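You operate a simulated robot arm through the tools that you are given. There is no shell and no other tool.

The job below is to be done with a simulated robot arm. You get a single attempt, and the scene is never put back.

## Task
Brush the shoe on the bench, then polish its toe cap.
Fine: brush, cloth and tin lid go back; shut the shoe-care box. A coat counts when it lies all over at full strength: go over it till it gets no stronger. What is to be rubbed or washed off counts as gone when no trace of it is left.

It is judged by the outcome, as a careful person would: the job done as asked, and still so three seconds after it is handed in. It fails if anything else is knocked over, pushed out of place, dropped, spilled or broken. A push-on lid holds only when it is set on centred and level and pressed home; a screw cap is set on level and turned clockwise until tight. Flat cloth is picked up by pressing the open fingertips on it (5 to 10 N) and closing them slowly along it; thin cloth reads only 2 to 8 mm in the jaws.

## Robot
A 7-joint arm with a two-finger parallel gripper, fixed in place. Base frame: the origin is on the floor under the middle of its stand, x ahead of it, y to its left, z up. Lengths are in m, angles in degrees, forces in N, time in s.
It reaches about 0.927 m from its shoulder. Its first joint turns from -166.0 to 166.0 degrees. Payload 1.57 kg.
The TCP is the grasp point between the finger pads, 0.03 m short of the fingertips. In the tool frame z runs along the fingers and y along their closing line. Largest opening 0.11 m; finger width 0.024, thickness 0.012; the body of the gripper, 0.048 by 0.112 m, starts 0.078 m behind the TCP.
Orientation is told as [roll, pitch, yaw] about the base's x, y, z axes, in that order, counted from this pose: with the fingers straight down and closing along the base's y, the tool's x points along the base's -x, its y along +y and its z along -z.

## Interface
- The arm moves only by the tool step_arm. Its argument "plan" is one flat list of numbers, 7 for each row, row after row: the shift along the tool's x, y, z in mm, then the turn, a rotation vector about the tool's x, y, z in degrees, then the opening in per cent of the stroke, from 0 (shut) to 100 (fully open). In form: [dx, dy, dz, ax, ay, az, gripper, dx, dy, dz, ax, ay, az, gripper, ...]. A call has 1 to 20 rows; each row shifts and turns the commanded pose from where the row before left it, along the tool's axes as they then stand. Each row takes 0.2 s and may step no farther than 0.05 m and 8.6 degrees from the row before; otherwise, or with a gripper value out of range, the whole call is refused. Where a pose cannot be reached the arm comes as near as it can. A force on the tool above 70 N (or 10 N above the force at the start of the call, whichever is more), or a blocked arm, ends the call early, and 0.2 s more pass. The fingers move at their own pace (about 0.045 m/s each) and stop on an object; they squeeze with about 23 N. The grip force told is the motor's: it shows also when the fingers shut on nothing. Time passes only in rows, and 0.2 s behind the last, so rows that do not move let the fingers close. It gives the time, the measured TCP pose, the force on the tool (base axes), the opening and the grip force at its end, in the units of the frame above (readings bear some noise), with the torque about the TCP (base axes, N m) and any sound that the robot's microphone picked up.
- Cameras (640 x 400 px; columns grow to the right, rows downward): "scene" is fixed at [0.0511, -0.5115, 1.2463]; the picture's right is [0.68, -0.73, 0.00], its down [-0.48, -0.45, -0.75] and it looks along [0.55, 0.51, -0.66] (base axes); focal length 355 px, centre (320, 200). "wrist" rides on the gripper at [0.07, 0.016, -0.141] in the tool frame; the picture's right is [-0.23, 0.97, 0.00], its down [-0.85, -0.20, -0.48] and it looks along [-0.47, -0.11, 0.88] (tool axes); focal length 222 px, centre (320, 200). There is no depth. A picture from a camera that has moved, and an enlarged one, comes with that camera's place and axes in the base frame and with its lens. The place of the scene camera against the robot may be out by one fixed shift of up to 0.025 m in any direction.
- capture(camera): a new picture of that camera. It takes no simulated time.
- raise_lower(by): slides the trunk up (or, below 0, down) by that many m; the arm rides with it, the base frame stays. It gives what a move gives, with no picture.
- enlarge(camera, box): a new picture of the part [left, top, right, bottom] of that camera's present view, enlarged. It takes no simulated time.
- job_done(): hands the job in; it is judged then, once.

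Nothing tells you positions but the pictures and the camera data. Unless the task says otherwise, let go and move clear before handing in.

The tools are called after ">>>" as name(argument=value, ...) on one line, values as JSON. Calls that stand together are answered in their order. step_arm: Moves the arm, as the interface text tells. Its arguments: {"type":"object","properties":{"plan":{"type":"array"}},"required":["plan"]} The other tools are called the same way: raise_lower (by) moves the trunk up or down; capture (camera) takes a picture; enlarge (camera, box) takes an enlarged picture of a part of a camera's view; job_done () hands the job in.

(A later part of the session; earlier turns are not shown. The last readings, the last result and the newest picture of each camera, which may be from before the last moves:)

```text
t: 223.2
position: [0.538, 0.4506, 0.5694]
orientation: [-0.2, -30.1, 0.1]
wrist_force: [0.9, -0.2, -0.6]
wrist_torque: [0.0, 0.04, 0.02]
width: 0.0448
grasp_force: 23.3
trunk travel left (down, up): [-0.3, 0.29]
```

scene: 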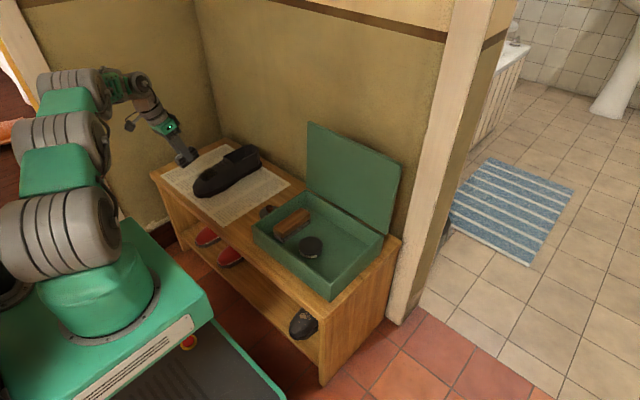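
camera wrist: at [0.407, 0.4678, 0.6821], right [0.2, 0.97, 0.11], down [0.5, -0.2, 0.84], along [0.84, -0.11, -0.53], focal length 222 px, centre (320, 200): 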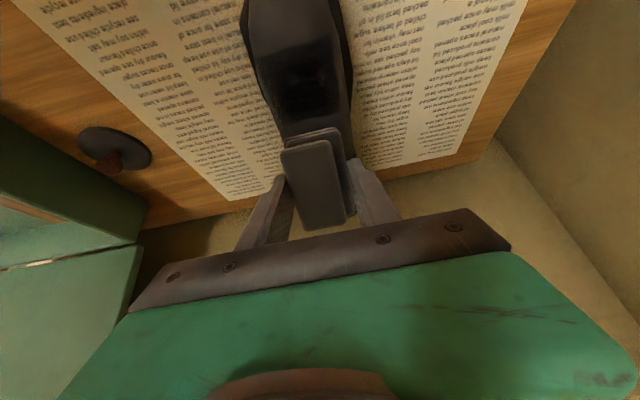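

>>> step_arm(plan=[0.8, 0, 1.4, 0, 0, 0, 26, 0, 0, 0, 0, 0, 0, 26])

>>> step_arm(plan=[0.8, 0, 1.4, 0, 0, 0, 26, 0, 0, 0, 0, 0, 0, 26])

```text
t: 223.8
position: [0.5373, 0.4509, 0.569]
orientation: [-0.3, -30.1, 0.1]
wrist_force: [0.5, 1.0, 0.7]
wrist_torque: [0.04, -0.02, -0.01]
width: 0.0445
grasp_force: 23.3
trunk travel left (down, up): [-0.3, 0.29]
```

```text
t: 224.4
position: [0.5388, 0.4506, 0.5674]
orientation: [-0.2, -30.0, 0.1]
wrist_force: [0.2, -0.6, 1.2]
wrist_torque: [-0.02, 0.06, 0.02]
width: 0.0446
grasp_force: 23.4
trunk travel left (down, up): [-0.3, 0.29]
```

>>> step_arm(plan=[0.5, 0, 0.9, 0, 0, 0, 26, 4.75, 0, -1.54, 0, 0, 0, 26, 4.75, 0, -1.54, 0, 0, 0, 26, 4.75, 0, -1.54, 0, 0, 0, 26, 0, 0, 0, 0, 0, 0, 26])

>>> step_arm(plan=[4.75, 0, -1.54, 0, 0, 0, 26, 4.75, 0, -1.54, 0, 0, 0, 26, 4.75, 0, -1.54, 0, 0, 0, 26, 0, 0, 0, 0, 0, 0, 26])

>>> step_arm(plan=[4.75, 0, -1.54, 0, 0, 0, 26, 4.75, 0, -1.54, 0, 0, 0, 26, 0, 0, 0, 0, 0, 0, 26])

```text
t: 225.6
position: [0.5236, 0.4517, 0.5636]
orientation: [-0.2, -30.1, 0.1]
wrist_force: [0.9, 0.2, 2.0]
wrist_torque: [-0.01, 0.01, -0.01]
width: 0.0449
grasp_force: 22.9
trunk travel left (down, up): [-0.3, 0.29]
```

```text
t: 226.6
position: [0.5094, 0.4503, 0.5597]
orientation: [-0.3, -30.1, 0.1]
wrist_force: [0.9, 0.6, 3.0]
wrist_torque: [0.0, 0.02, -0.02]
width: 0.0449
grasp_force: 23.4
trunk travel left (down, up): [-0.3, 0.29]
```

```text
t: 227.4
position: [0.4989, 0.4516, 0.5567]
orientation: [-0.3, -30.0, 0.2]
wrist_force: [-0.1, -1.2, 0.1]
wrist_torque: [-0.05, 0.03, 0.0]
width: 0.0446
grasp_force: 23.3
trunk travel left (down, up): [-0.3, 0.29]
```

Light, steady contact along the stroke. I'll repeat with slightly more pressure on overlapping lines, right, centre and left.

>>> step_arm(plan=[0, 10, -6, 0, 0, 0, 26, -38, 0, 12.3, 0, 0, 0, 26, 0.4, 0, 6.7, 0, 0, 0, 26, 4.75, 0, -1.54, 0, 0, 0, 26, 4.75, 0, -1.54, 0, 0, 0, 26, 4.75, 0, -1.54, 0, 0, 0, 26, 4.75, 0, -1.54, 0, 0, 0, 26, 4.75, 0, -1.54, 0, 0, 0, 26, 4.85, 0, -1.21, 0, 0, 0, 26, 4.85, 0, -1.21, 0, 0, 0, 26, 4.85, 0, -1.21, 0, 0, 0, 26, 0, 0, 0, 0, 0, 0, 26])

>>> step_arm(plan=[0, -10, -6, 0, 0, 0, 26, -38.3, 0, 11.3, 0, 0, 0, 26, 0.2, 0, 6.4, 0, 0, 0, 26, 4.75, 0, -1.54, 0, 0, 0, 26, 4.75, 0, -1.54, 0, 0, 0, 26, 4.75, 0, -1.54, 0, 0, 0, 26, 4.75, 0, -1.54, 0, 0, 0, 26, 4.75, 0, -1.54, 0, 0, 0, 26, 4.85, 0, -1.21, 0, 0, 0, 26, 4.85, 0, -1.21, 0, 0, 0, 26, 4.85, 0, -1.21, 0, 0, 0, 26, 0, 0, 0, 0, 0, 0, 26])

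>>> step_arm(plan=[0, -10, -6, 0, 0, 0, 26, -38.3, 0, 11.3, 0, 0, 0, 26, 0.4, 0, 6.7, 0, 0, 0, 26, 4.75, 0, -1.54, 0, 0, 0, 26, 4.75, 0, -1.54, 0, 0, 0, 26, 4.75, 0, -1.54, 0, 0, 0, 26, 4.75, 0, -1.54, 0, 0, 0, 26, 4.75, 0, -1.54, 0, 0, 0, 26, 4.85, 0, -1.21, 0, 0, 0, 26, 4.85, 0, -1.21, 0, 0, 0, 26, 4.85, 0, -1.21, 0, 0, 0, 26, 0, 0, 0, 0, 0, 0, 26])

```text
t: 230.0
position: [0.4995, 0.4606, 0.5568]
orientation: [-0.1, -30.3, 0.0]
wrist_force: [5.8, -0.4, 17.4]
wrist_torque: [-0.12, -0.13, 0.02]
width: 0.045
grasp_force: 22.6
trunk travel left (down, up): [-0.3, 0.29]
```

```text
t: 232.6
position: [0.4992, 0.4504, 0.5556]
orientation: [-0.1, -30.1, 0.1]
wrist_force: [4.9, 0.2, 14.9]
wrist_torque: [0.04, -0.05, 0.0]
width: 0.0449
grasp_force: 22.7
trunk travel left (down, up): [-0.3, 0.29]
```

```text
t: 235.2
position: [0.4984, 0.4407, 0.5541]
orientation: [-0.2, -30.3, 0.1]
wrist_force: [4.9, -0.5, 15.9]
wrist_torque: [0.21, -0.04, -0.05]
width: 0.0448
grasp_force: 22.5
trunk travel left (down, up): [-0.3, 0.29]
```

>>> step_arm(plan=[-10, 0, -17.3, 0, 0, 0, 26, -22, 5, 0, 0, 0, 0, 26, -21.4, 5, 0.8, 0, 0, 0, 26, 0, 0, 0, 0, 0, 0, 26])

>>> enlarge(camera="wrist", box=[235, 20, 365, 140])

>>> enlarge(camera="scene", box=[140, 130, 300, 240])

```text
t: 236.2
position: [0.5376, 0.4516, 0.5929]
orientation: [-0.3, -30.0, 0.1]
wrist_force: [-0.8, -0.6, -0.5]
wrist_torque: [0.0, 0.01, 0.01]
width: 0.0449
grasp_force: 23.2
trunk travel left (down, up): [-0.3, 0.29]
```

```text
3.33 times, centred on (300, 80) of wrist
camera zoom: at [0.4069, 0.4682, 0.6817], right [0.2, 0.97, 0.11], down [0.5, -0.2, 0.84], along [0.84, -0.11, -0.53], focal length 740 px, centre (387, 600)
```

zoom: 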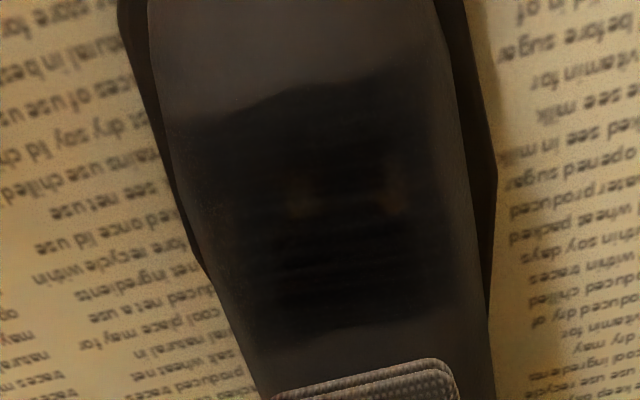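

```text
3.64 times, centred on (220, 185) of scene
camera zoom: at [0.0511, -0.5115, 1.2463], right [0.68, -0.73, 0.0], down [-0.48, -0.45, -0.75], along [0.55, 0.51, -0.66], focal length 1291 px, centre (684, 254)
```

zoom: 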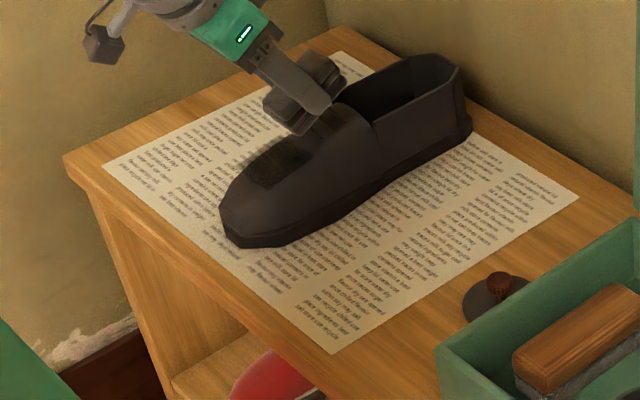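

After four more strokes the coat looks just the same, so it gets no stronger; the two faint spots stay fixed in the view and are reflections. Now I'll put the cloth back: lift, level out and carry it over its place in the box.

>>> step_arm(plan=[-17.5, 0, -30.3, 0, 0, 0, 26, -17.5, 0, -30.3, 0, 0, 0, 26, 0, 0, 0, 0, 7.5, 0, 26, 0, 0, 0, 0, 7.5, 0, 26, 0, 0, 0, 0, 7.5, 0, 26, 0, 0, 0, 0, 7.5, 0, 26, 0, 0, 0, 0, 0, 0, 26])

>>> step_arm(plan=[-0.9, -43.6, 0, 0, 0, 0, 26, -0.9, -43.6, 0, 0, 0, 0, 26, -0.9, -43.6, 0, 0, 0, 0, 26, -0.9, -43.6, 0, 0, 0, 0, 26, -0.9, -43.6, 0, 0, 0, 0, 26, -0.9, -43.6, 0, 0, 0, 0, 26, -0.9, -43.6, 0, 0, 0, 0, 26, -0.9, -43.6, 0, 0, 0, 0, 26, -0.9, -43.6, 0, 0, 0, 0, 26, -0.9, -43.6, 0, 0, 0, 0, 26, -0.9, -43.6, 0, 0, 0, 0, 26, -0.9, -43.6, 0, 0, 0, 0, 26, -0.9, -43.6, 0, 0, 0, 0, 26, 0, 0, 0, 0, 0, 0, 26])

>>> capture(camera="wrist")

>>> capture(camera="scene")

```text
t: 237.8
position: [0.5384, 0.4513, 0.6641]
orientation: [-0.3, 0.0, 0.0]
wrist_force: [0.2, 0.8, -0.7]
wrist_torque: [-0.05, 0.0, 0.02]
width: 0.0448
grasp_force: 22.8
trunk travel left (down, up): [-0.3, 0.29]
```

```text
t: 240.8
position: [0.5502, -0.1169, 0.6653]
orientation: [-0.2, -0.1, 0.2]
wrist_force: [1.1, -0.4, -0.8]
wrist_torque: [-0.03, -0.02, -0.02]
width: 0.0448
grasp_force: 23.2
trunk travel left (down, up): [-0.3, 0.29]
```

```text
taken
camera wrist: at [0.4797, -0.0996, 0.808], right [0.23, 0.97, 0.0], down [0.85, -0.2, 0.48], along [0.47, -0.11, -0.88], focal length 222 px, centre (320, 200)
```

wrist: 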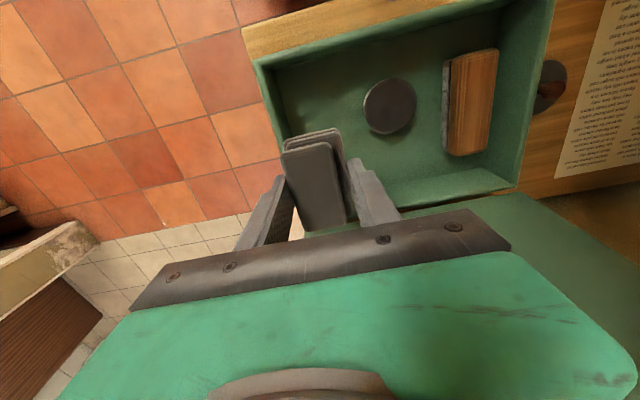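

```text
taken
```

scene: 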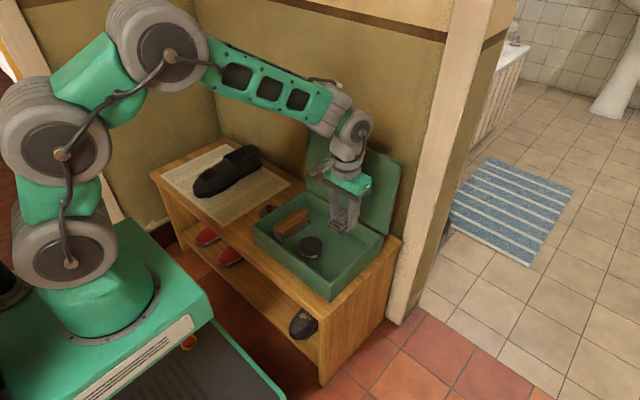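

Positioned over the cloth's old spot. Lowering it in.

>>> step_arm(plan=[0, 1, 35, 0, 0, 0, 26, 0, 0, 35, 0, 0, 0, 26, 0, 0, 30, 0, 0, 0, 26, 0, 0, 25, 0, 0, 0, 26, 0, 0, 15, 0, 0, 0, 26, 0, 0, 10, 0, 0, 0, 26, 0, 0, 4, 0, 0, 0, 26, 0, 0, 0, 0, 0, 0, 26])

>>> step_arm(plan=[0, 0, 2, 0, 0, 0, 26, 0, 0, 0, 0, 0, 0, 26])

>>> step_arm(plan=[0, 0, 1.5, 0, 0, 0, 26, 0, 0, 0, 0, 0, 0, 26])

```text
t: 242.6
position: [0.5493, -0.1158, 0.5115]
orientation: [-0.2, -0.1, 0.0]
wrist_force: [-0.6, 0.4, -1.0]
wrist_torque: [-0.01, 0.01, 0.02]
width: 0.0451
grasp_force: 23.2
trunk travel left (down, up): [-0.3, 0.29]
```

```text
t: 243.2
position: [0.5497, -0.1148, 0.5098]
orientation: [-0.2, 0.0, 0.0]
wrist_force: [-0.6, -0.2, -0.3]
wrist_torque: [0.01, 0.04, -0.01]
width: 0.0447
grasp_force: 22.4
trunk travel left (down, up): [-0.3, 0.29]
```

```text
t: 243.8
position: [0.5491, -0.1144, 0.5075]
orientation: [-0.2, -0.2, 0.0]
wrist_force: [-0.1, 0.6, -1.1]
wrist_torque: [-0.03, 0.0, 0.01]
width: 0.0449
grasp_force: 22.9
trunk travel left (down, up): [-0.3, 0.29]
```

>>> step_arm(plan=[0, 0, 1.5, 0, 0, 0, 26, 0, 0, 0, 0, 0, 0, 26])

>>> step_arm(plan=[0, 0, 1.2, 0, 0, 0, 26, 0, 0, 0, 0, 0, 0, 26])

>>> enlarge(camera="scene", box=[300, 205, 380, 290])

```text
t: 244.4
position: [0.5489, -0.1153, 0.5059]
orientation: [-0.2, -0.1, 0.0]
wrist_force: [-0.1, -0.7, -0.9]
wrist_torque: [-0.02, 0.03, -0.01]
width: 0.0446
grasp_force: 22.4
trunk travel left (down, up): [-0.3, 0.29]
```

```text
t: 245.0
position: [0.5496, -0.1147, 0.5053]
orientation: [-0.2, -0.1, 0.1]
wrist_force: [-0.8, 0.2, 0.6]
wrist_torque: [-0.02, 0.02, -0.03]
width: 0.0447
grasp_force: 23.1
trunk travel left (down, up): [-0.3, 0.29]
```

```text
4.71 times, centred on (340, 248) of scene
camera zoom: at [0.0511, -0.5115, 1.2463], right [0.68, -0.73, 0.0], down [-0.48, -0.45, -0.75], along [0.55, 0.51, -0.66], focal length 1670 px, centre (226, -24)
```

zoom: 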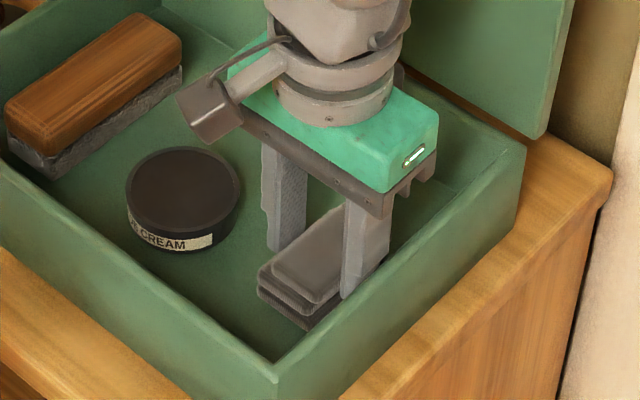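

>>> step_arm(plan=[0, 0, 1.2, 0, 0, 0, 26, 0, 0, 0, 0, 0, 0, 26])

>>> step_arm(plan=[0, 0, 1.0, 0, 0, 0, 26, 0, 0, 0, 0, 0, 0, 26])

```text
t: 245.6
position: [0.5503, -0.1158, 0.5057]
orientation: [-0.3, -0.1, -0.1]
wrist_force: [0.1, 0.6, 1.5]
wrist_torque: [0.04, -0.04, 0.05]
width: 0.0445
grasp_force: 23.2
trunk travel left (down, up): [-0.3, 0.29]
```

```text
t: 246.2
position: [0.5504, -0.116, 0.5053]
orientation: [-0.2, -0.2, 0.0]
wrist_force: [-2.2, 0.8, 7.9]
wrist_torque: [0.1, -0.26, 0.02]
width: 0.0449
grasp_force: 23.4
trunk travel left (down, up): [-0.3, 0.29]
```

The cloth rests on the floor of the box. Releasing with a small opening and rising.

>>> step_arm(plan=[0, 0, -0.8, 0, 0, 0, 26, 0, 0, 0, 0, 0, 0, 45, 0, 0, 0, 0, 0, 0, 50, 0, 0, 0, 0, 0, 0, 50, 0, 0, -6, 0, 0, 0, 50, 0, 0, -12, 0, 0, 0, 50, 0, 0, -25, 0, 0, 0, 50, 0, 0, -40, 0, 0, 0, 50, 0, 0, -40, 0, 0, 0, 60, 0, 20, -20, 0, 0, 0, 100, 0, 40, 0, 0, 0, 0, 100, 0, 40, 0, 0, 0, 0, 100, 0, 0, 0, 0, 0, 0, 100])

>>> capture(camera="wrist")

>>> enlarge(camera="wrist", box=[220, 60, 420, 220])

>>> enlarge(camera="scene", box=[235, 180, 395, 300])

```text
t: 249.0
position: [0.5498, -0.0145, 0.6474]
orientation: [-0.3, -0.2, 0.1]
wrist_force: [-0.1, 0.0, 0.7]
wrist_torque: [-0.03, -0.01, -0.02]
width: 0.1099
grasp_force: 0.0
trunk travel left (down, up): [-0.3, 0.29]
```

```text
taken
camera wrist: at [0.4801, 0.0023, 0.7885], right [0.23, 0.97, 0.0], down [0.85, -0.2, 0.48], along [0.47, -0.11, -0.88], focal length 222 px, centre (320, 200)
```

wrist: 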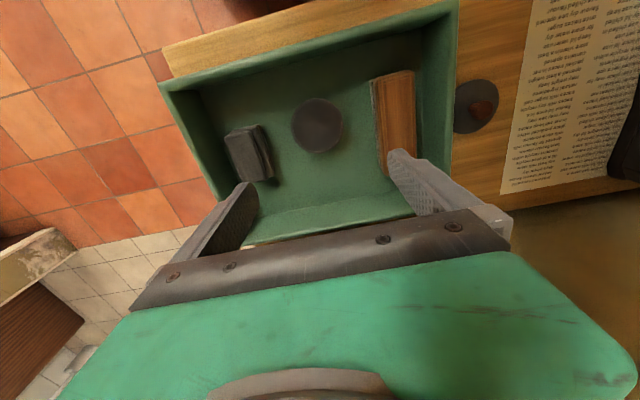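

```text
2.50 times, centred on (320, 140) of wrist
camera zoom: at [0.4801, 0.0023, 0.7885], right [0.23, 0.97, 0.0], down [0.85, -0.2, 0.48], along [0.47, -0.11, -0.88], focal length 555 px, centre (320, 350)
```

zoom: 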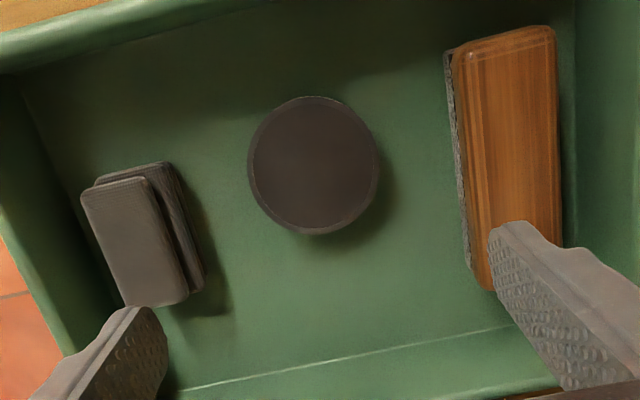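

```text
3.33 times, centred on (315, 240) of scene
camera zoom: at [0.0511, -0.5115, 1.2463], right [0.68, -0.73, 0.0], down [-0.48, -0.45, -0.75], along [0.55, 0.51, -0.66], focal length 1183 px, centre (337, 67)
```

zoom: 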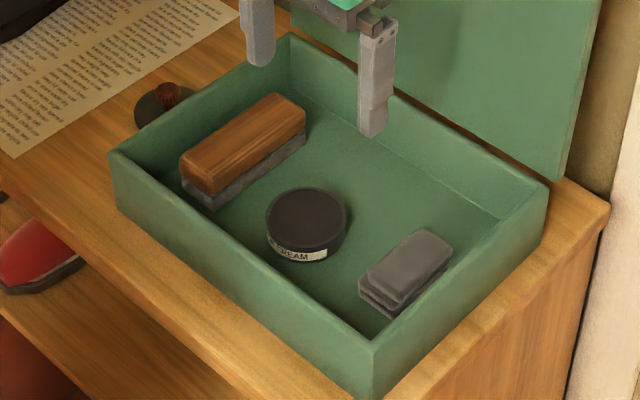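

The cloth is back. Next the tin lid; first I'll compare the tin's position with before using the same zoom.

>>> enlarge(camera="scene", box=[290, 225, 370, 295])

>>> enlarge(camera="scene", box=[240, 180, 300, 240])

```text
5.71 times, centred on (330, 260) of scene
camera zoom: at [0.0511, -0.5115, 1.2463], right [0.68, -0.73, 0.0], down [-0.48, -0.45, -0.75], along [0.55, 0.51, -0.66], focal length 2028 px, centre (263, -143)
```

zoom: 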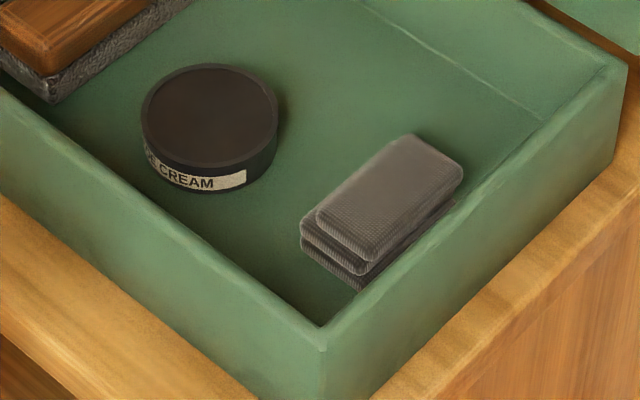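

```text
6.67 times, centred on (270, 210) of scene
camera zoom: at [0.0511, -0.5115, 1.2463], right [0.68, -0.73, 0.0], down [-0.48, -0.45, -0.75], along [0.55, 0.51, -0.66], focal length 2366 px, centre (653, 133)
```

zoom: 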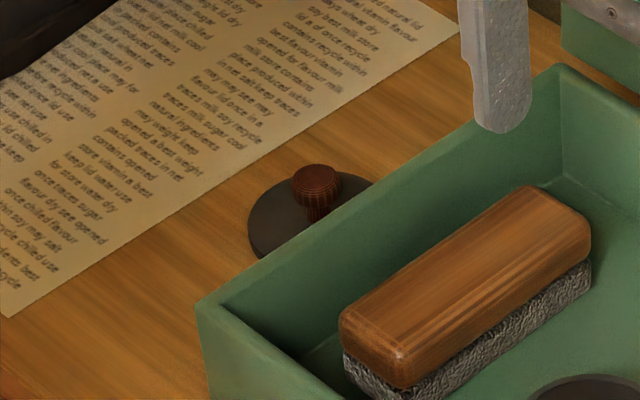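

The tin hasn't moved at all. I'll go above the lid on the bench, re-level the tool slightly, and check alignment with the knob.

>>> step_arm(plan=[-2, 42.6, 0, -0.25, 0.15, 0, 100, -2, 42.6, 0, 0, 0, 0, 80, -2, 42.6, 0, 0, 0, 0, 60, -2, 42.6, 0, 0, 0, 0, 46, -2, 42.6, 0, 0, 0, 0, 46, 0, 0, 30, 0, 0, 0, 46, 0, 0, 20, 0, 0, 0, 46, 0, 0, 0, 0, 0, 0, 46, 0, 0, 0, 0, 0, 0, 46])

>>> capture(camera="wrist")

>>> enlarge(camera="wrist", box=[230, 80, 410, 230])

```text
t: 251.0
position: [0.5601, 0.199, 0.5983]
orientation: [0.0, 0.0, 0.0]
wrist_force: [0.2, 0.1, 0.2]
wrist_torque: [-0.01, 0.01, -0.01]
width: 0.0505
grasp_force: 0.1
trunk travel left (down, up): [-0.3, 0.29]
```

```text
taken
camera wrist: at [0.49, 0.215, 0.7399], right [0.23, 0.97, 0.0], down [0.86, -0.2, 0.48], along [0.46, -0.11, -0.88], focal length 222 px, centre (320, 200)
```

wrist: 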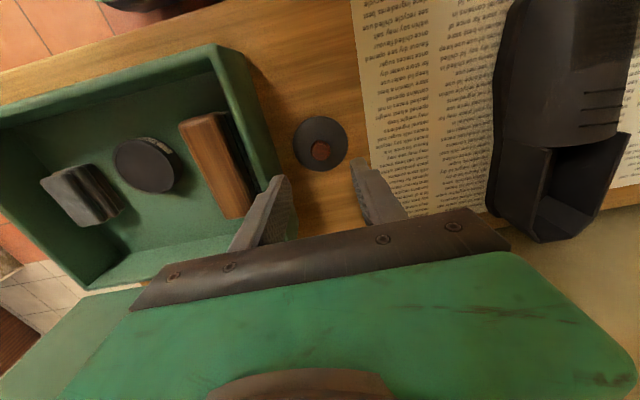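

```text
2.67 times, centred on (320, 155) of wrist
camera zoom: at [0.49, 0.215, 0.7399], right [0.23, 0.97, 0.0], down [0.86, -0.2, 0.48], along [0.46, -0.11, -0.88], focal length 592 px, centre (320, 320)
```

zoom: 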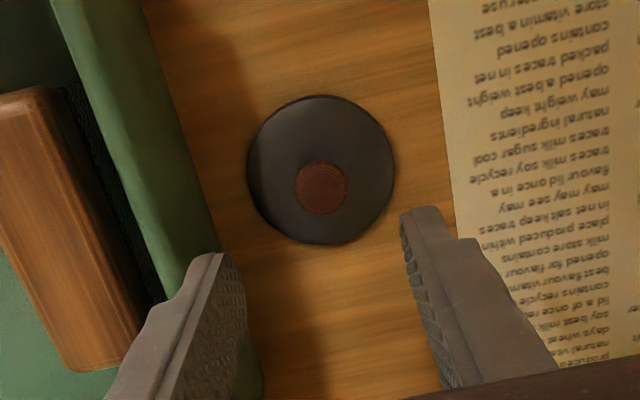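

The knob is centred between the fingers within a millimetre. Lowering and gripping it.

>>> step_arm(plan=[0.5, -0.5, 30, 0, 0, 0, 46, 0, 0, 30, 0, 0, 0, 46, 0, 0, 20, 0, 0, 0, 46, 0, 0, 8, 0, 0, 0, 46, 0, 0, 3, 0, 0, 0, 46, 0, 0, 0, 0, 0, 0, 35, 0, 0, 0, 0, 0, 0, 25, 0, 0, 0, 0, 0, 0, 15, 0, 0, 0, 0, 0, 0, 5, 0, 0, 0, 0, 0, 0, 0, 0, 0, 0, 0, 0, 0, 0])

>>> enlarge(camera="scene", box=[240, 150, 330, 230])

```text
t: 253.4
position: [0.5581, 0.1965, 0.5077]
orientation: [0.1, 0.1, 0.0]
wrist_force: [-0.4, 0.4, 0.2]
wrist_torque: [-0.03, 0.03, -0.03]
width: 0.0219
grasp_force: 22.7
trunk travel left (down, up): [-0.3, 0.29]
```

```text
5.00 times, centred on (285, 190) of scene
camera zoom: at [0.0511, -0.5115, 1.2463], right [0.68, -0.73, 0.0], down [-0.48, -0.45, -0.75], along [0.55, 0.51, -0.66], focal length 1775 px, centre (495, 250)
```

zoom: 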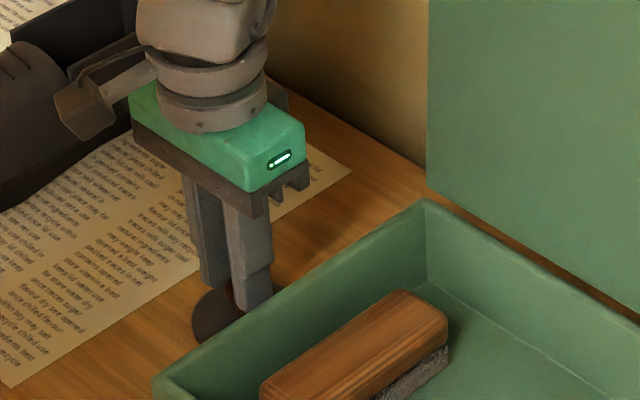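

Lid gripped (22 mm). Lifting and carrying it back above the tin.

>>> step_arm(plan=[0, 0, -10, 0, 0, 0, 0, 0, 0, -30, 0, 0, 0, 0, 0, 0, -45, 0, 0, 0, 0, 0, 0, -45, 0, 0, 0, 0, 5.6, -42.86, 0, 0, 0, 0, 0, 5.6, -42.86, 0, 0, 0, 0, 0, 5.6, -42.86, 0, 0, 0, 0, 0, 5.6, -42.86, 0, 0, 0, 0, 0, 5.6, -42.86, 0, 0, 0, 0, 0, 0, 0, 0, 0, 0, 0, 0])

>>> step_arm(plan=[0, 0, 30, 0, 0, 0, 0, 0, 0, 25, 0, 0, 0, 0, 0, 0, 0, 0, 0, 0, 0])

>>> step_arm(plan=[0, 0, 0, 0, 0, 0, 0])

>>> capture(camera="wrist")

>>> enlarge(camera="scene", box=[280, 195, 370, 275])

```text
t: 255.6
position: [0.5305, -0.0152, 0.6356]
orientation: [0.1, 0.1, 0.0]
wrist_force: [0.0, -0.1, -0.4]
wrist_torque: [0.0, -0.02, 0.0]
width: 0.0218
grasp_force: 23.4
trunk travel left (down, up): [-0.3, 0.29]
```

```text
t: 256.4
position: [0.5316, -0.0171, 0.5806]
orientation: [0.1, 0.2, 0.0]
wrist_force: [-0.4, 0.4, -0.6]
wrist_torque: [0.02, -0.04, -0.02]
width: 0.022
grasp_force: 23.6
trunk travel left (down, up): [-0.3, 0.29]
```

```text
t: 256.8
position: [0.5302, -0.0168, 0.5806]
orientation: [0.1, 0.1, 0.0]
wrist_force: [-0.4, 1.0, -0.3]
wrist_torque: [0.0, 0.0, -0.02]
width: 0.0221
grasp_force: 22.7
trunk travel left (down, up): [-0.3, 0.29]
```

```text
taken
camera wrist: at [0.4609, -0.0002, 0.7226], right [0.23, 0.97, 0.0], down [0.86, -0.2, 0.48], along [0.46, -0.11, -0.88], focal length 222 px, centre (320, 200)
```

wrist: 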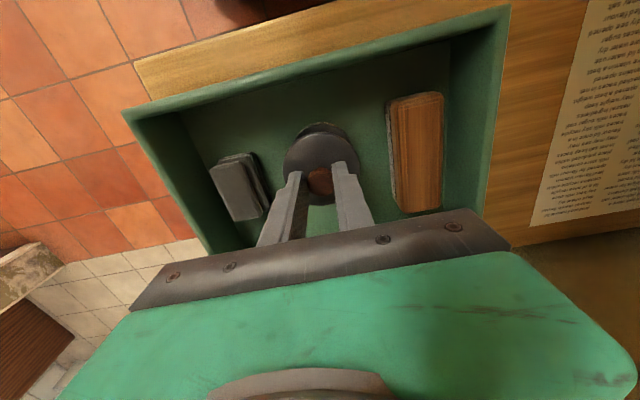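

```text
5.00 times, centred on (325, 235) of scene
camera zoom: at [0.0511, -0.5115, 1.2463], right [0.68, -0.73, 0.0], down [-0.48, -0.45, -0.75], along [0.55, 0.51, -0.66], focal length 1775 px, centre (295, 25)
```

zoom: 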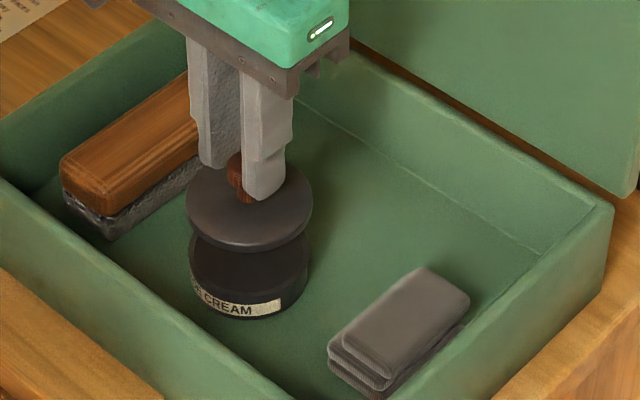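

The lid hangs centred over the tin. Lowering carefully until it seats, then pressing home.

>>> step_arm(plan=[0, 0, 15, 0, 0, 0, 0, 0, 0, 12, 0, 0, 0, 0, 0, 0, 5, 0, 0, 0, 0, 0, 0, 0, 0, 0, 0, 0])

>>> step_arm(plan=[0, 0, 2, 0, 0, 0, 0, 0, 0, 0, 0, 0, 0, 0])

>>> step_arm(plan=[0, 0, 2, 0, 0, 0, 0, 0, 0, 0, 0, 0, 0, 0])

>>> enlarge(camera="scene", box=[280, 195, 370, 275])

```text
t: 257.8
position: [0.5302, -0.0171, 0.549]
orientation: [0.1, 0.1, 0.0]
wrist_force: [0.2, -0.2, -0.2]
wrist_torque: [-0.01, -0.01, 0.01]
width: 0.0218
grasp_force: 23.0
trunk travel left (down, up): [-0.3, 0.29]
```

```text
t: 258.4
position: [0.5304, -0.0157, 0.5473]
orientation: [0.2, 0.1, 0.0]
wrist_force: [0.0, 0.3, 0.2]
wrist_torque: [0.01, -0.01, -0.01]
width: 0.0217
grasp_force: 22.7
trunk travel left (down, up): [-0.3, 0.29]
```

```text
t: 259.0
position: [0.5304, -0.0162, 0.545]
orientation: [0.1, 0.1, 0.0]
wrist_force: [0.6, -0.2, -0.3]
wrist_torque: [-0.01, -0.01, 0.02]
width: 0.0219
grasp_force: 23.1
trunk travel left (down, up): [-0.3, 0.29]
```

```text
5.00 times, centred on (325, 235) of scene
camera zoom: at [0.0511, -0.5115, 1.2463], right [0.68, -0.73, 0.0], down [-0.48, -0.45, -0.75], along [0.55, 0.51, -0.66], focal length 1775 px, centre (295, 25)
```

zoom: 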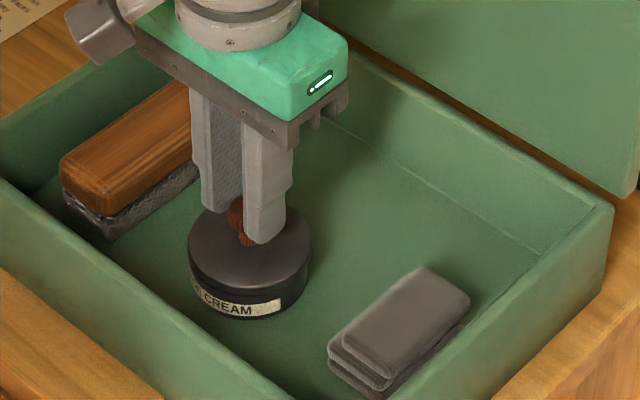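

>>> step_arm(plan=[0, 0, 2, 0, 0, 0, 0, 0, 0, 0, 0, 0, 0, 0])

>>> step_arm(plan=[0, 0, 1.5, 0, 0, 0, 0, 0, 0, 0, 0, 0, 0, 0])

>>> step_arm(plan=[0, 0, 1.5, 0, 0, 0, 0, 0, 0, 0, 0, 0, 0, 0])

```text
t: 259.6
position: [0.5306, -0.0166, 0.5426]
orientation: [0.1, 0.1, 0.1]
wrist_force: [-0.9, -0.7, -1.0]
wrist_torque: [0.01, -0.01, -0.06]
width: 0.0218
grasp_force: 23.1
trunk travel left (down, up): [-0.3, 0.29]
```

```text
t: 260.2
position: [0.5295, -0.0171, 0.5424]
orientation: [0.1, 0.0, -0.1]
wrist_force: [-0.1, -0.8, -0.3]
wrist_torque: [0.01, -0.01, 0.01]
width: 0.0217
grasp_force: 23.3
trunk travel left (down, up): [-0.3, 0.29]
```

```text
t: 260.8
position: [0.5309, -0.017, 0.5423]
orientation: [0.2, 0.0, 0.0]
wrist_force: [-2.1, 1.2, 12.2]
wrist_torque: [0.08, 0.16, -0.02]
width: 0.0221
grasp_force: 23.5
trunk travel left (down, up): [-0.3, 0.29]
```

Contact at the rim. Pressing down further to snap it home.

>>> step_arm(plan=[0, 0, 1.5, 0, 0, 0, 0, 0, 0, 0, 0, 0, 0, 0])

>>> step_arm(plan=[0, 0, 1.5, 0, 0, 0, 0, 0, 0, 0, 0, 0, 0, 0])

```text
t: 261.4
position: [0.5303, -0.018, 0.5393]
orientation: [0.1, -0.1, 0.0]
wrist_force: [-1.5, 0.8, 20.9]
wrist_torque: [0.14, -0.05, -0.05]
width: 0.0223
grasp_force: 22.8
trunk travel left (down, up): [-0.3, 0.29]
```

```text
t: 262.0
position: [0.5315, -0.017, 0.5371]
orientation: [0.1, -0.1, 0.0]
wrist_force: [2.8, -0.4, 21.0]
wrist_torque: [-0.08, -0.25, 0.02]
width: 0.0222
grasp_force: 22.6
trunk travel left (down, up): [-0.3, 0.29]
```

>>> step_arm(plan=[0, 0, 1.5, 0, 0, 0, 0, 0, 0, 0, 0, 0, 0, 0])

>>> enlarge(camera="scene", box=[280, 195, 370, 275])

```text
t: 262.6
position: [0.5314, -0.0171, 0.5361]
orientation: [0.1, 0.0, 0.0]
wrist_force: [4.1, -0.9, 21.0]
wrist_torque: [-0.1, -0.36, 0.02]
width: 0.0217
grasp_force: 23.3
trunk travel left (down, up): [-0.3, 0.29]
```

```text
5.00 times, centred on (325, 235) of scene
camera zoom: at [0.0511, -0.5115, 1.2463], right [0.68, -0.73, 0.0], down [-0.48, -0.45, -0.75], along [0.55, 0.51, -0.66], focal length 1775 px, centre (295, 25)
```

zoom: 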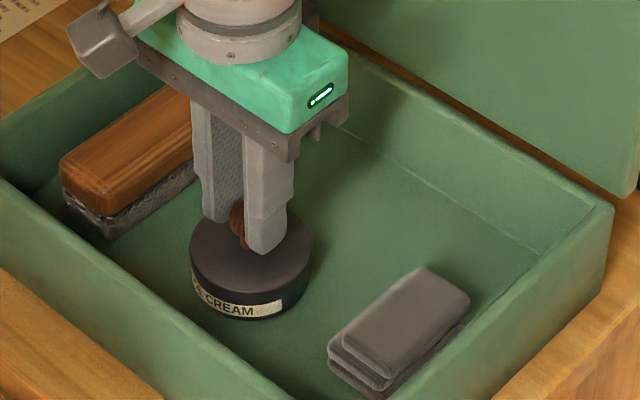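

The fingers are slipping on the knob (steady 21 N) with no snap yet. I'll release, close the fingers and press straight down on top of the knob instead.

>>> step_arm(plan=[0, 0, -2, 0, 0, 0, 0, 0, 0, 0, 0, 0, 0, 30, 0, 0, 0, 0, 0, 0, 50, 0, 0, 0, 0, 0, 0, 50, 0, 0, -20, 0, 0, 0, 50, 0, 0, -30, 0, 0, 0, 50, 0, 0, 0, 0, 0, 0, 0, 0, 0, 0, 0, 0, 0, 0, 0, 0, 0, 0, 0, 0, 0, 0, 0, 0, 0, 0, 0, 0])

>>> capture(camera="wrist")

>>> enlarge(camera="scene", box=[280, 195, 370, 275])

```text
t: 264.8
position: [0.5307, -0.016, 0.5881]
orientation: [0.1, 0.1, 0.0]
wrist_force: [-0.1, 0.7, 0.7]
wrist_torque: [-0.01, -0.02, 0.04]
width: 0.0
grasp_force: 18.6
trunk travel left (down, up): [-0.3, 0.29]
```

```text
taken
camera wrist: at [0.4618, -0.0002, 0.7296], right [0.23, 0.97, 0.0], down [0.86, -0.2, 0.48], along [0.46, -0.11, -0.88], focal length 222 px, centre (320, 200)
```

wrist: 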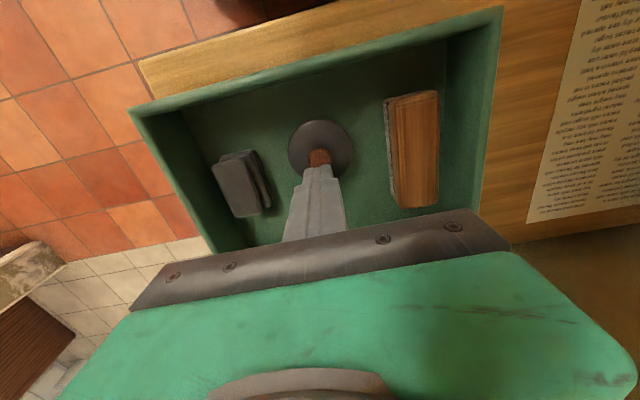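

```text
5.00 times, centred on (325, 235) of scene
camera zoom: at [0.0511, -0.5115, 1.2463], right [0.68, -0.73, 0.0], down [-0.48, -0.45, -0.75], along [0.55, 0.51, -0.66], focal length 1775 px, centre (295, 25)
```

zoom: 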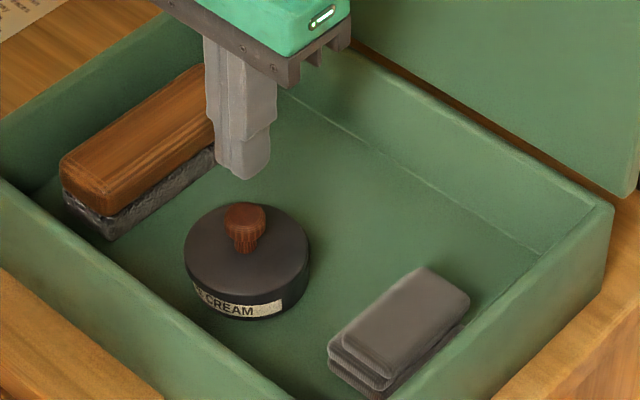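

>>> enlarge(camera="scene", box=[295, 225, 335, 265])

>>> enlarge(camera="wrist", box=[270, 100, 370, 200])

```text
10.00 times, centred on (315, 245) of scene
camera zoom: at [0.0511, -0.5115, 1.2463], right [0.68, -0.73, 0.0], down [-0.48, -0.45, -0.75], along [0.55, 0.51, -0.66], focal length 3549 px, centre (370, -250)
```

zoom: 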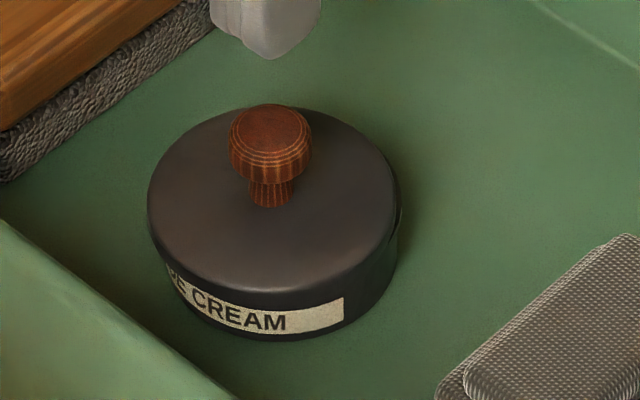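

```text
4.00 times, centred on (320, 150) of wrist
camera zoom: at [0.4618, -0.0002, 0.7296], right [0.23, 0.97, 0.0], down [0.86, -0.2, 0.48], along [0.46, -0.11, -0.88], focal length 888 px, centre (320, 400)
```

zoom: 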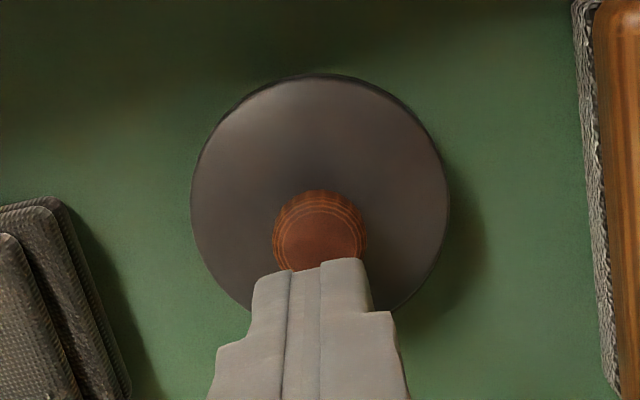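

The lid sits on the tin but perhaps 1–2 mm off centre. I'll take the same zoom as at the start to compare its seat exactly.

>>> enlarge(camera="scene", box=[285, 215, 365, 285])

>>> enlarge(camera="scene", box=[245, 190, 395, 300])

```text
5.71 times, centred on (325, 250) of scene
camera zoom: at [0.0511, -0.5115, 1.2463], right [0.68, -0.73, 0.0], down [-0.48, -0.45, -0.75], along [0.55, 0.51, -0.66], focal length 2028 px, centre (291, -86)
```

zoom: 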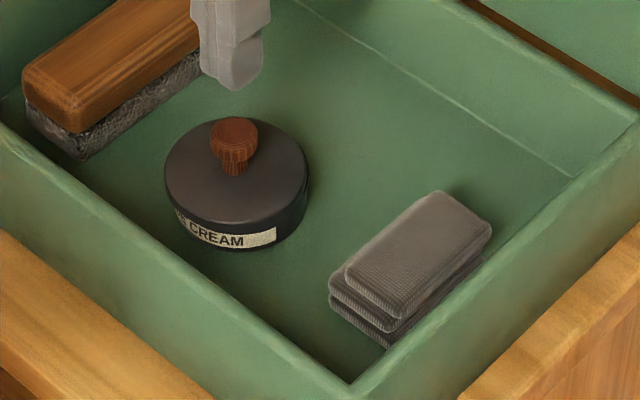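

```text
3.64 times, centred on (320, 245) of scene
camera zoom: at [0.0511, -0.5115, 1.2463], right [0.68, -0.73, 0.0], down [-0.48, -0.45, -0.75], along [0.55, 0.51, -0.66], focal length 1291 px, centre (320, 36)
```

zoom: 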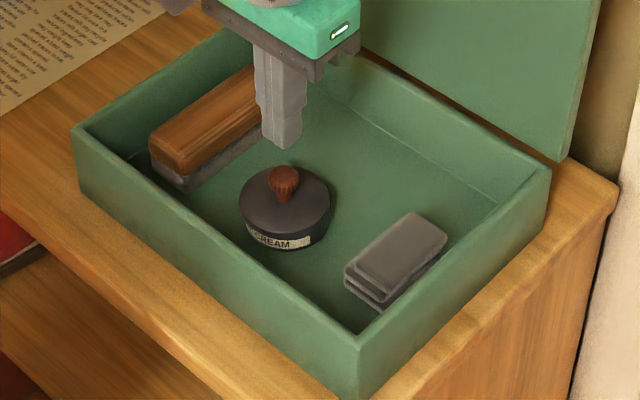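

Comparing with the first picture, the lid sits about 3–4 mm too far toward the robot and 2 mm to the right. I'll pick it up again by the knob and correct that.

>>> step_arm(plan=[0, 0, 0, 0, 0, 0, 46, 1.5, -1, 0, 0, 0, 0, 46, 0, 0, 0, 0, 0, 0, 46, 0, 0, 20, 0, 0, 0, 46, 0, 0, 18, 0, 0, 0, 46, 0, 0, 8, 0, 0, 0, 46, 0, 0, 0, 0, 0, 0, 40, 0, 0, 0, 0, 0, 0, 30, 0, 0, 0, 0, 0, 0, 20, 0, 0, 0, 0, 0, 0, 10, 0, 0, 0, 0, 0, 0, 0, 0, 0, 0, 0, 0, 0, 0])

>>> step_arm(plan=[0, 0, -4, 0, 0, 0, 0, 0, 0, -4, 0, 0, 0, 0, 0, 0, 0, 0, 0, 0, 0])

>>> enlarge(camera="scene", box=[285, 215, 365, 285])

>>> enlarge(camera="wrist", box=[270, 100, 370, 200])

```text
t: 267.4
position: [0.5288, -0.0178, 0.5428]
orientation: [0.0, 0.1, 0.0]
wrist_force: [0.1, 1.5, 0.0]
wrist_torque: [-0.02, 0.0, -0.02]
width: 0.022
grasp_force: 22.6
trunk travel left (down, up): [-0.3, 0.29]
```

```text
t: 268.2
position: [0.5304, -0.018, 0.5501]
orientation: [0.0, 0.2, 0.1]
wrist_force: [-0.3, 0.2, 0.2]
wrist_torque: [-0.05, -0.02, -0.03]
width: 0.0219
grasp_force: 22.8
trunk travel left (down, up): [-0.3, 0.29]
```

```text
5.71 times, centred on (325, 250) of scene
camera zoom: at [0.0511, -0.5115, 1.2463], right [0.68, -0.73, 0.0], down [-0.48, -0.45, -0.75], along [0.55, 0.51, -0.66], focal length 2028 px, centre (291, -86)
```

zoom: 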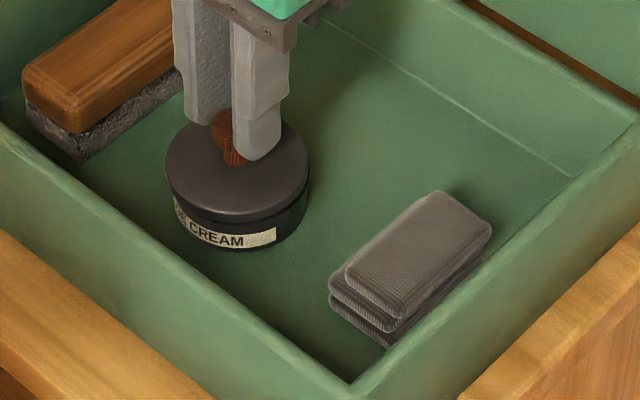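

```text
4.00 times, centred on (320, 150) of wrist
camera zoom: at [0.4597, -0.0017, 0.6917], right [0.23, 0.97, 0.0], down [0.86, -0.2, 0.48], along [0.46, -0.11, -0.88], focal length 888 px, centre (320, 400)
```

zoom: 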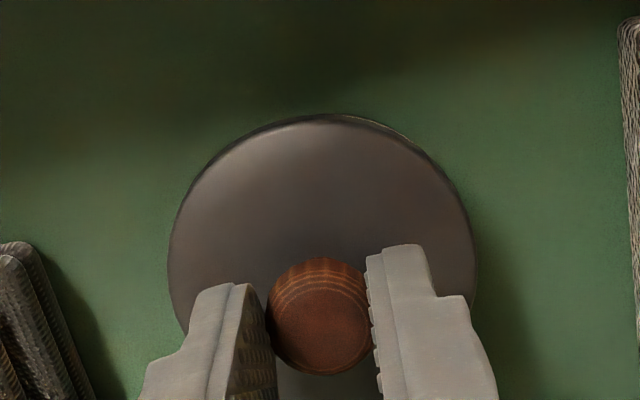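

The lid is lifted 7 mm. I'll measure its offset from the tin more precisely with high zooms.

>>> enlarge(camera="scene", box=[298, 228, 334, 264])

>>> enlarge(camera="wrist", box=[255, 110, 385, 240])

```text
11.11 times, centred on (316, 246) of scene
camera zoom: at [0.0511, -0.5115, 1.2463], right [0.68, -0.73, 0.0], down [-0.48, -0.45, -0.75], along [0.55, 0.51, -0.66], focal length 3944 px, centre (364, -311)
```

zoom: 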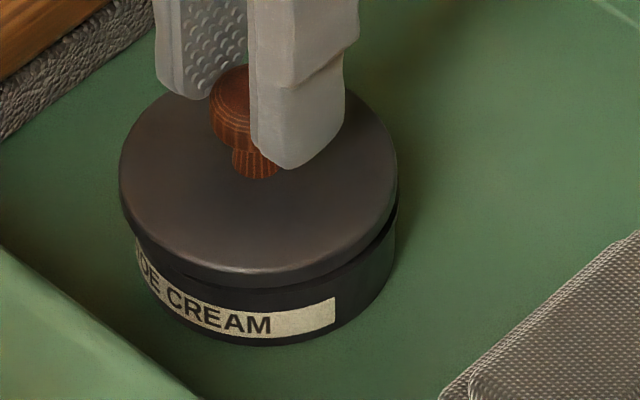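

```text
3.08 times, centred on (320, 175) of wrist
camera zoom: at [0.4597, -0.0017, 0.6917], right [0.23, 0.97, 0.0], down [0.86, -0.2, 0.48], along [0.46, -0.11, -0.88], focal length 684 px, centre (320, 277)
```

zoom: 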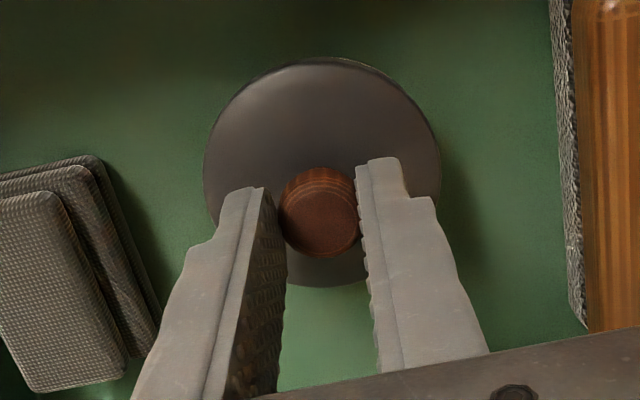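

Both views agree the lid is about 4.6 mm short in x and 2.4 mm in y. Correcting by that and checking again.

>>> step_arm(plan=[-4.6, 2.4, 0, 0, 0, 0, 0, 0, 0, 0, 0, 0, 0, 0, 0, 0, 0, 0, 0, 0, 0])

>>> enlarge(camera="scene", box=[298, 228, 334, 264])

>>> enlarge(camera="wrist", box=[255, 110, 385, 240])

```text
t: 269.0
position: [0.5336, -0.0161, 0.5495]
orientation: [0.1, 0.2, 0.0]
wrist_force: [-0.4, 0.6, 0.5]
wrist_torque: [0.01, -0.03, -0.01]
width: 0.0219
grasp_force: 23.1
trunk travel left (down, up): [-0.3, 0.29]
```

```text
11.11 times, centred on (316, 246) of scene
camera zoom: at [0.0511, -0.5115, 1.2463], right [0.68, -0.73, 0.0], down [-0.48, -0.45, -0.75], along [0.55, 0.51, -0.66], focal length 3944 px, centre (364, -311)
```

zoom: 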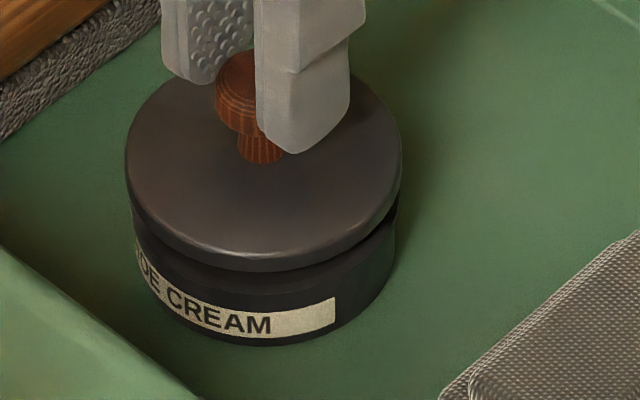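

```text
3.08 times, centred on (320, 175) of wrist
camera zoom: at [0.4644, 0.0009, 0.6918], right [0.23, 0.97, 0.0], down [0.86, -0.2, 0.48], along [0.46, -0.11, -0.88], focal length 684 px, centre (320, 277)
```

zoom: 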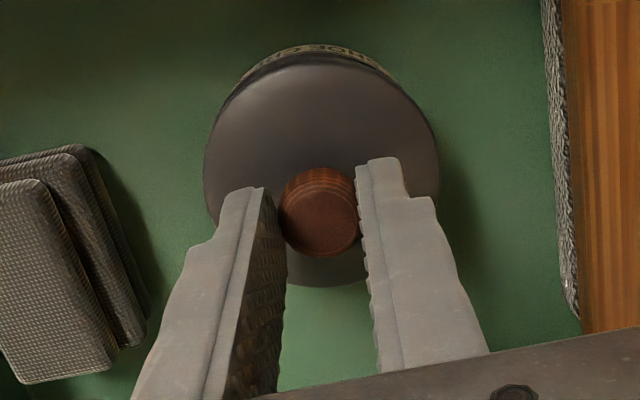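

The lid is now within about a millimetre of centre. A last 0.6 mm nudge, then lowering slowly onto the tin.

>>> step_arm(plan=[0, 0.6, 2, 0, 0, 0, 0, 0, 0, 2, 0, 0, 0, 0, 0, 0, 0, 0, 0, 0, 0])

>>> step_arm(plan=[0, 0, 1.5, 0, 0, 0, 0, 0, 0, 0, 0, 0, 0, 0])

>>> step_arm(plan=[0, 0, 1.5, 0, 0, 0, 0, 0, 0, 0, 0, 0, 0, 0])

>>> enlarge(camera="scene", box=[298, 228, 334, 264])

```text
t: 269.8
position: [0.5339, -0.0165, 0.5456]
orientation: [0.2, 0.2, -0.1]
wrist_force: [-0.3, -0.9, 0.7]
wrist_torque: [-0.01, -0.03, -0.02]
width: 0.0218
grasp_force: 23.0
trunk travel left (down, up): [-0.3, 0.29]
```

```text
t: 270.4
position: [0.5338, -0.0143, 0.543]
orientation: [0.1, 0.1, -0.1]
wrist_force: [0.6, 0.4, -0.7]
wrist_torque: [-0.01, -0.03, -0.03]
width: 0.0221
grasp_force: 22.4
trunk travel left (down, up): [-0.3, 0.29]
```

```text
t: 271.0
position: [0.5338, -0.0149, 0.5417]
orientation: [0.1, 0.1, 0.0]
wrist_force: [-0.4, -0.4, 0.5]
wrist_torque: [0.0, 0.01, 0.0]
width: 0.0221
grasp_force: 23.3
trunk travel left (down, up): [-0.3, 0.29]
```

```text
11.11 times, centred on (316, 246) of scene
camera zoom: at [0.0511, -0.5115, 1.2463], right [0.68, -0.73, 0.0], down [-0.48, -0.45, -0.75], along [0.55, 0.51, -0.66], focal length 3944 px, centre (364, -311)
```

zoom: 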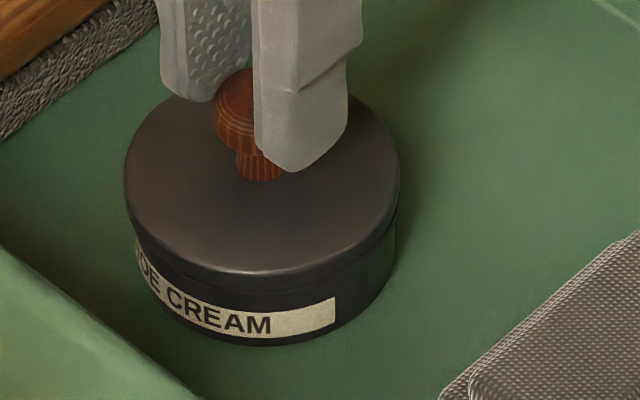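

Nicely aligned now. Pressing down in small steps.

>>> step_arm(plan=[0, 0, 1, 0, 0, 0, 0, 0, 0, 0, 0, 0, 0, 0])

>>> step_arm(plan=[0, 0, 1, 0, 0, 0, 0, 0, 0, 0, 0, 0, 0, 0])

>>> step_arm(plan=[0, 0, 1, 0, 0, 0, 0, 0, 0, 0, 0, 0, 0, 0])

```text
t: 271.6
position: [0.5338, -0.0148, 0.5412]
orientation: [0.0, 0.0, 0.1]
wrist_force: [-0.1, -1.2, 2.2]
wrist_torque: [-0.13, 0.01, -0.01]
width: 0.022
grasp_force: 23.0
trunk travel left (down, up): [-0.3, 0.29]
```

```text
t: 272.2
position: [0.5336, -0.0144, 0.5426]
orientation: [0.0, 0.1, -0.1]
wrist_force: [-2.3, -0.9, 11.2]
wrist_torque: [-0.08, 0.08, 0.05]
width: 0.0217
grasp_force: 22.9
trunk travel left (down, up): [-0.3, 0.29]
```

```text
t: 272.8
position: [0.5345, -0.0144, 0.5416]
orientation: [0.1, -0.1, 0.0]
wrist_force: [-1.9, -0.6, 19.4]
wrist_torque: [-0.03, 0.12, -0.01]
width: 0.0217
grasp_force: 22.4
trunk travel left (down, up): [-0.3, 0.29]
```

>>> step_arm(plan=[0, 0, 1, 0, 0, 0, 0, 0, 0, 0, 0, 0, 0, 0])

>>> enlarge(camera="scene", box=[298, 228, 334, 264])

```text
t: 273.4
position: [0.5339, -0.0156, 0.54]
orientation: [0.2, -0.2, 0.0]
wrist_force: [0.4, 0.0, 22.7]
wrist_torque: [-0.12, -0.08, 0.02]
width: 0.022
grasp_force: 22.9
trunk travel left (down, up): [-0.3, 0.29]
```

```text
11.11 times, centred on (316, 246) of scene
camera zoom: at [0.0511, -0.5115, 1.2463], right [0.68, -0.73, 0.0], down [-0.48, -0.45, -0.75], along [0.55, 0.51, -0.66], focal length 3944 px, centre (364, -311)
```

zoom: 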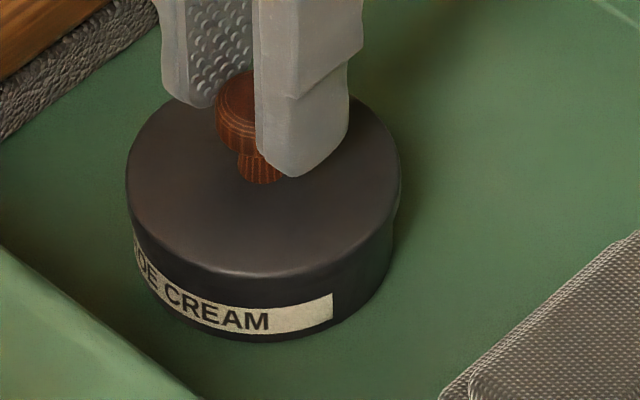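

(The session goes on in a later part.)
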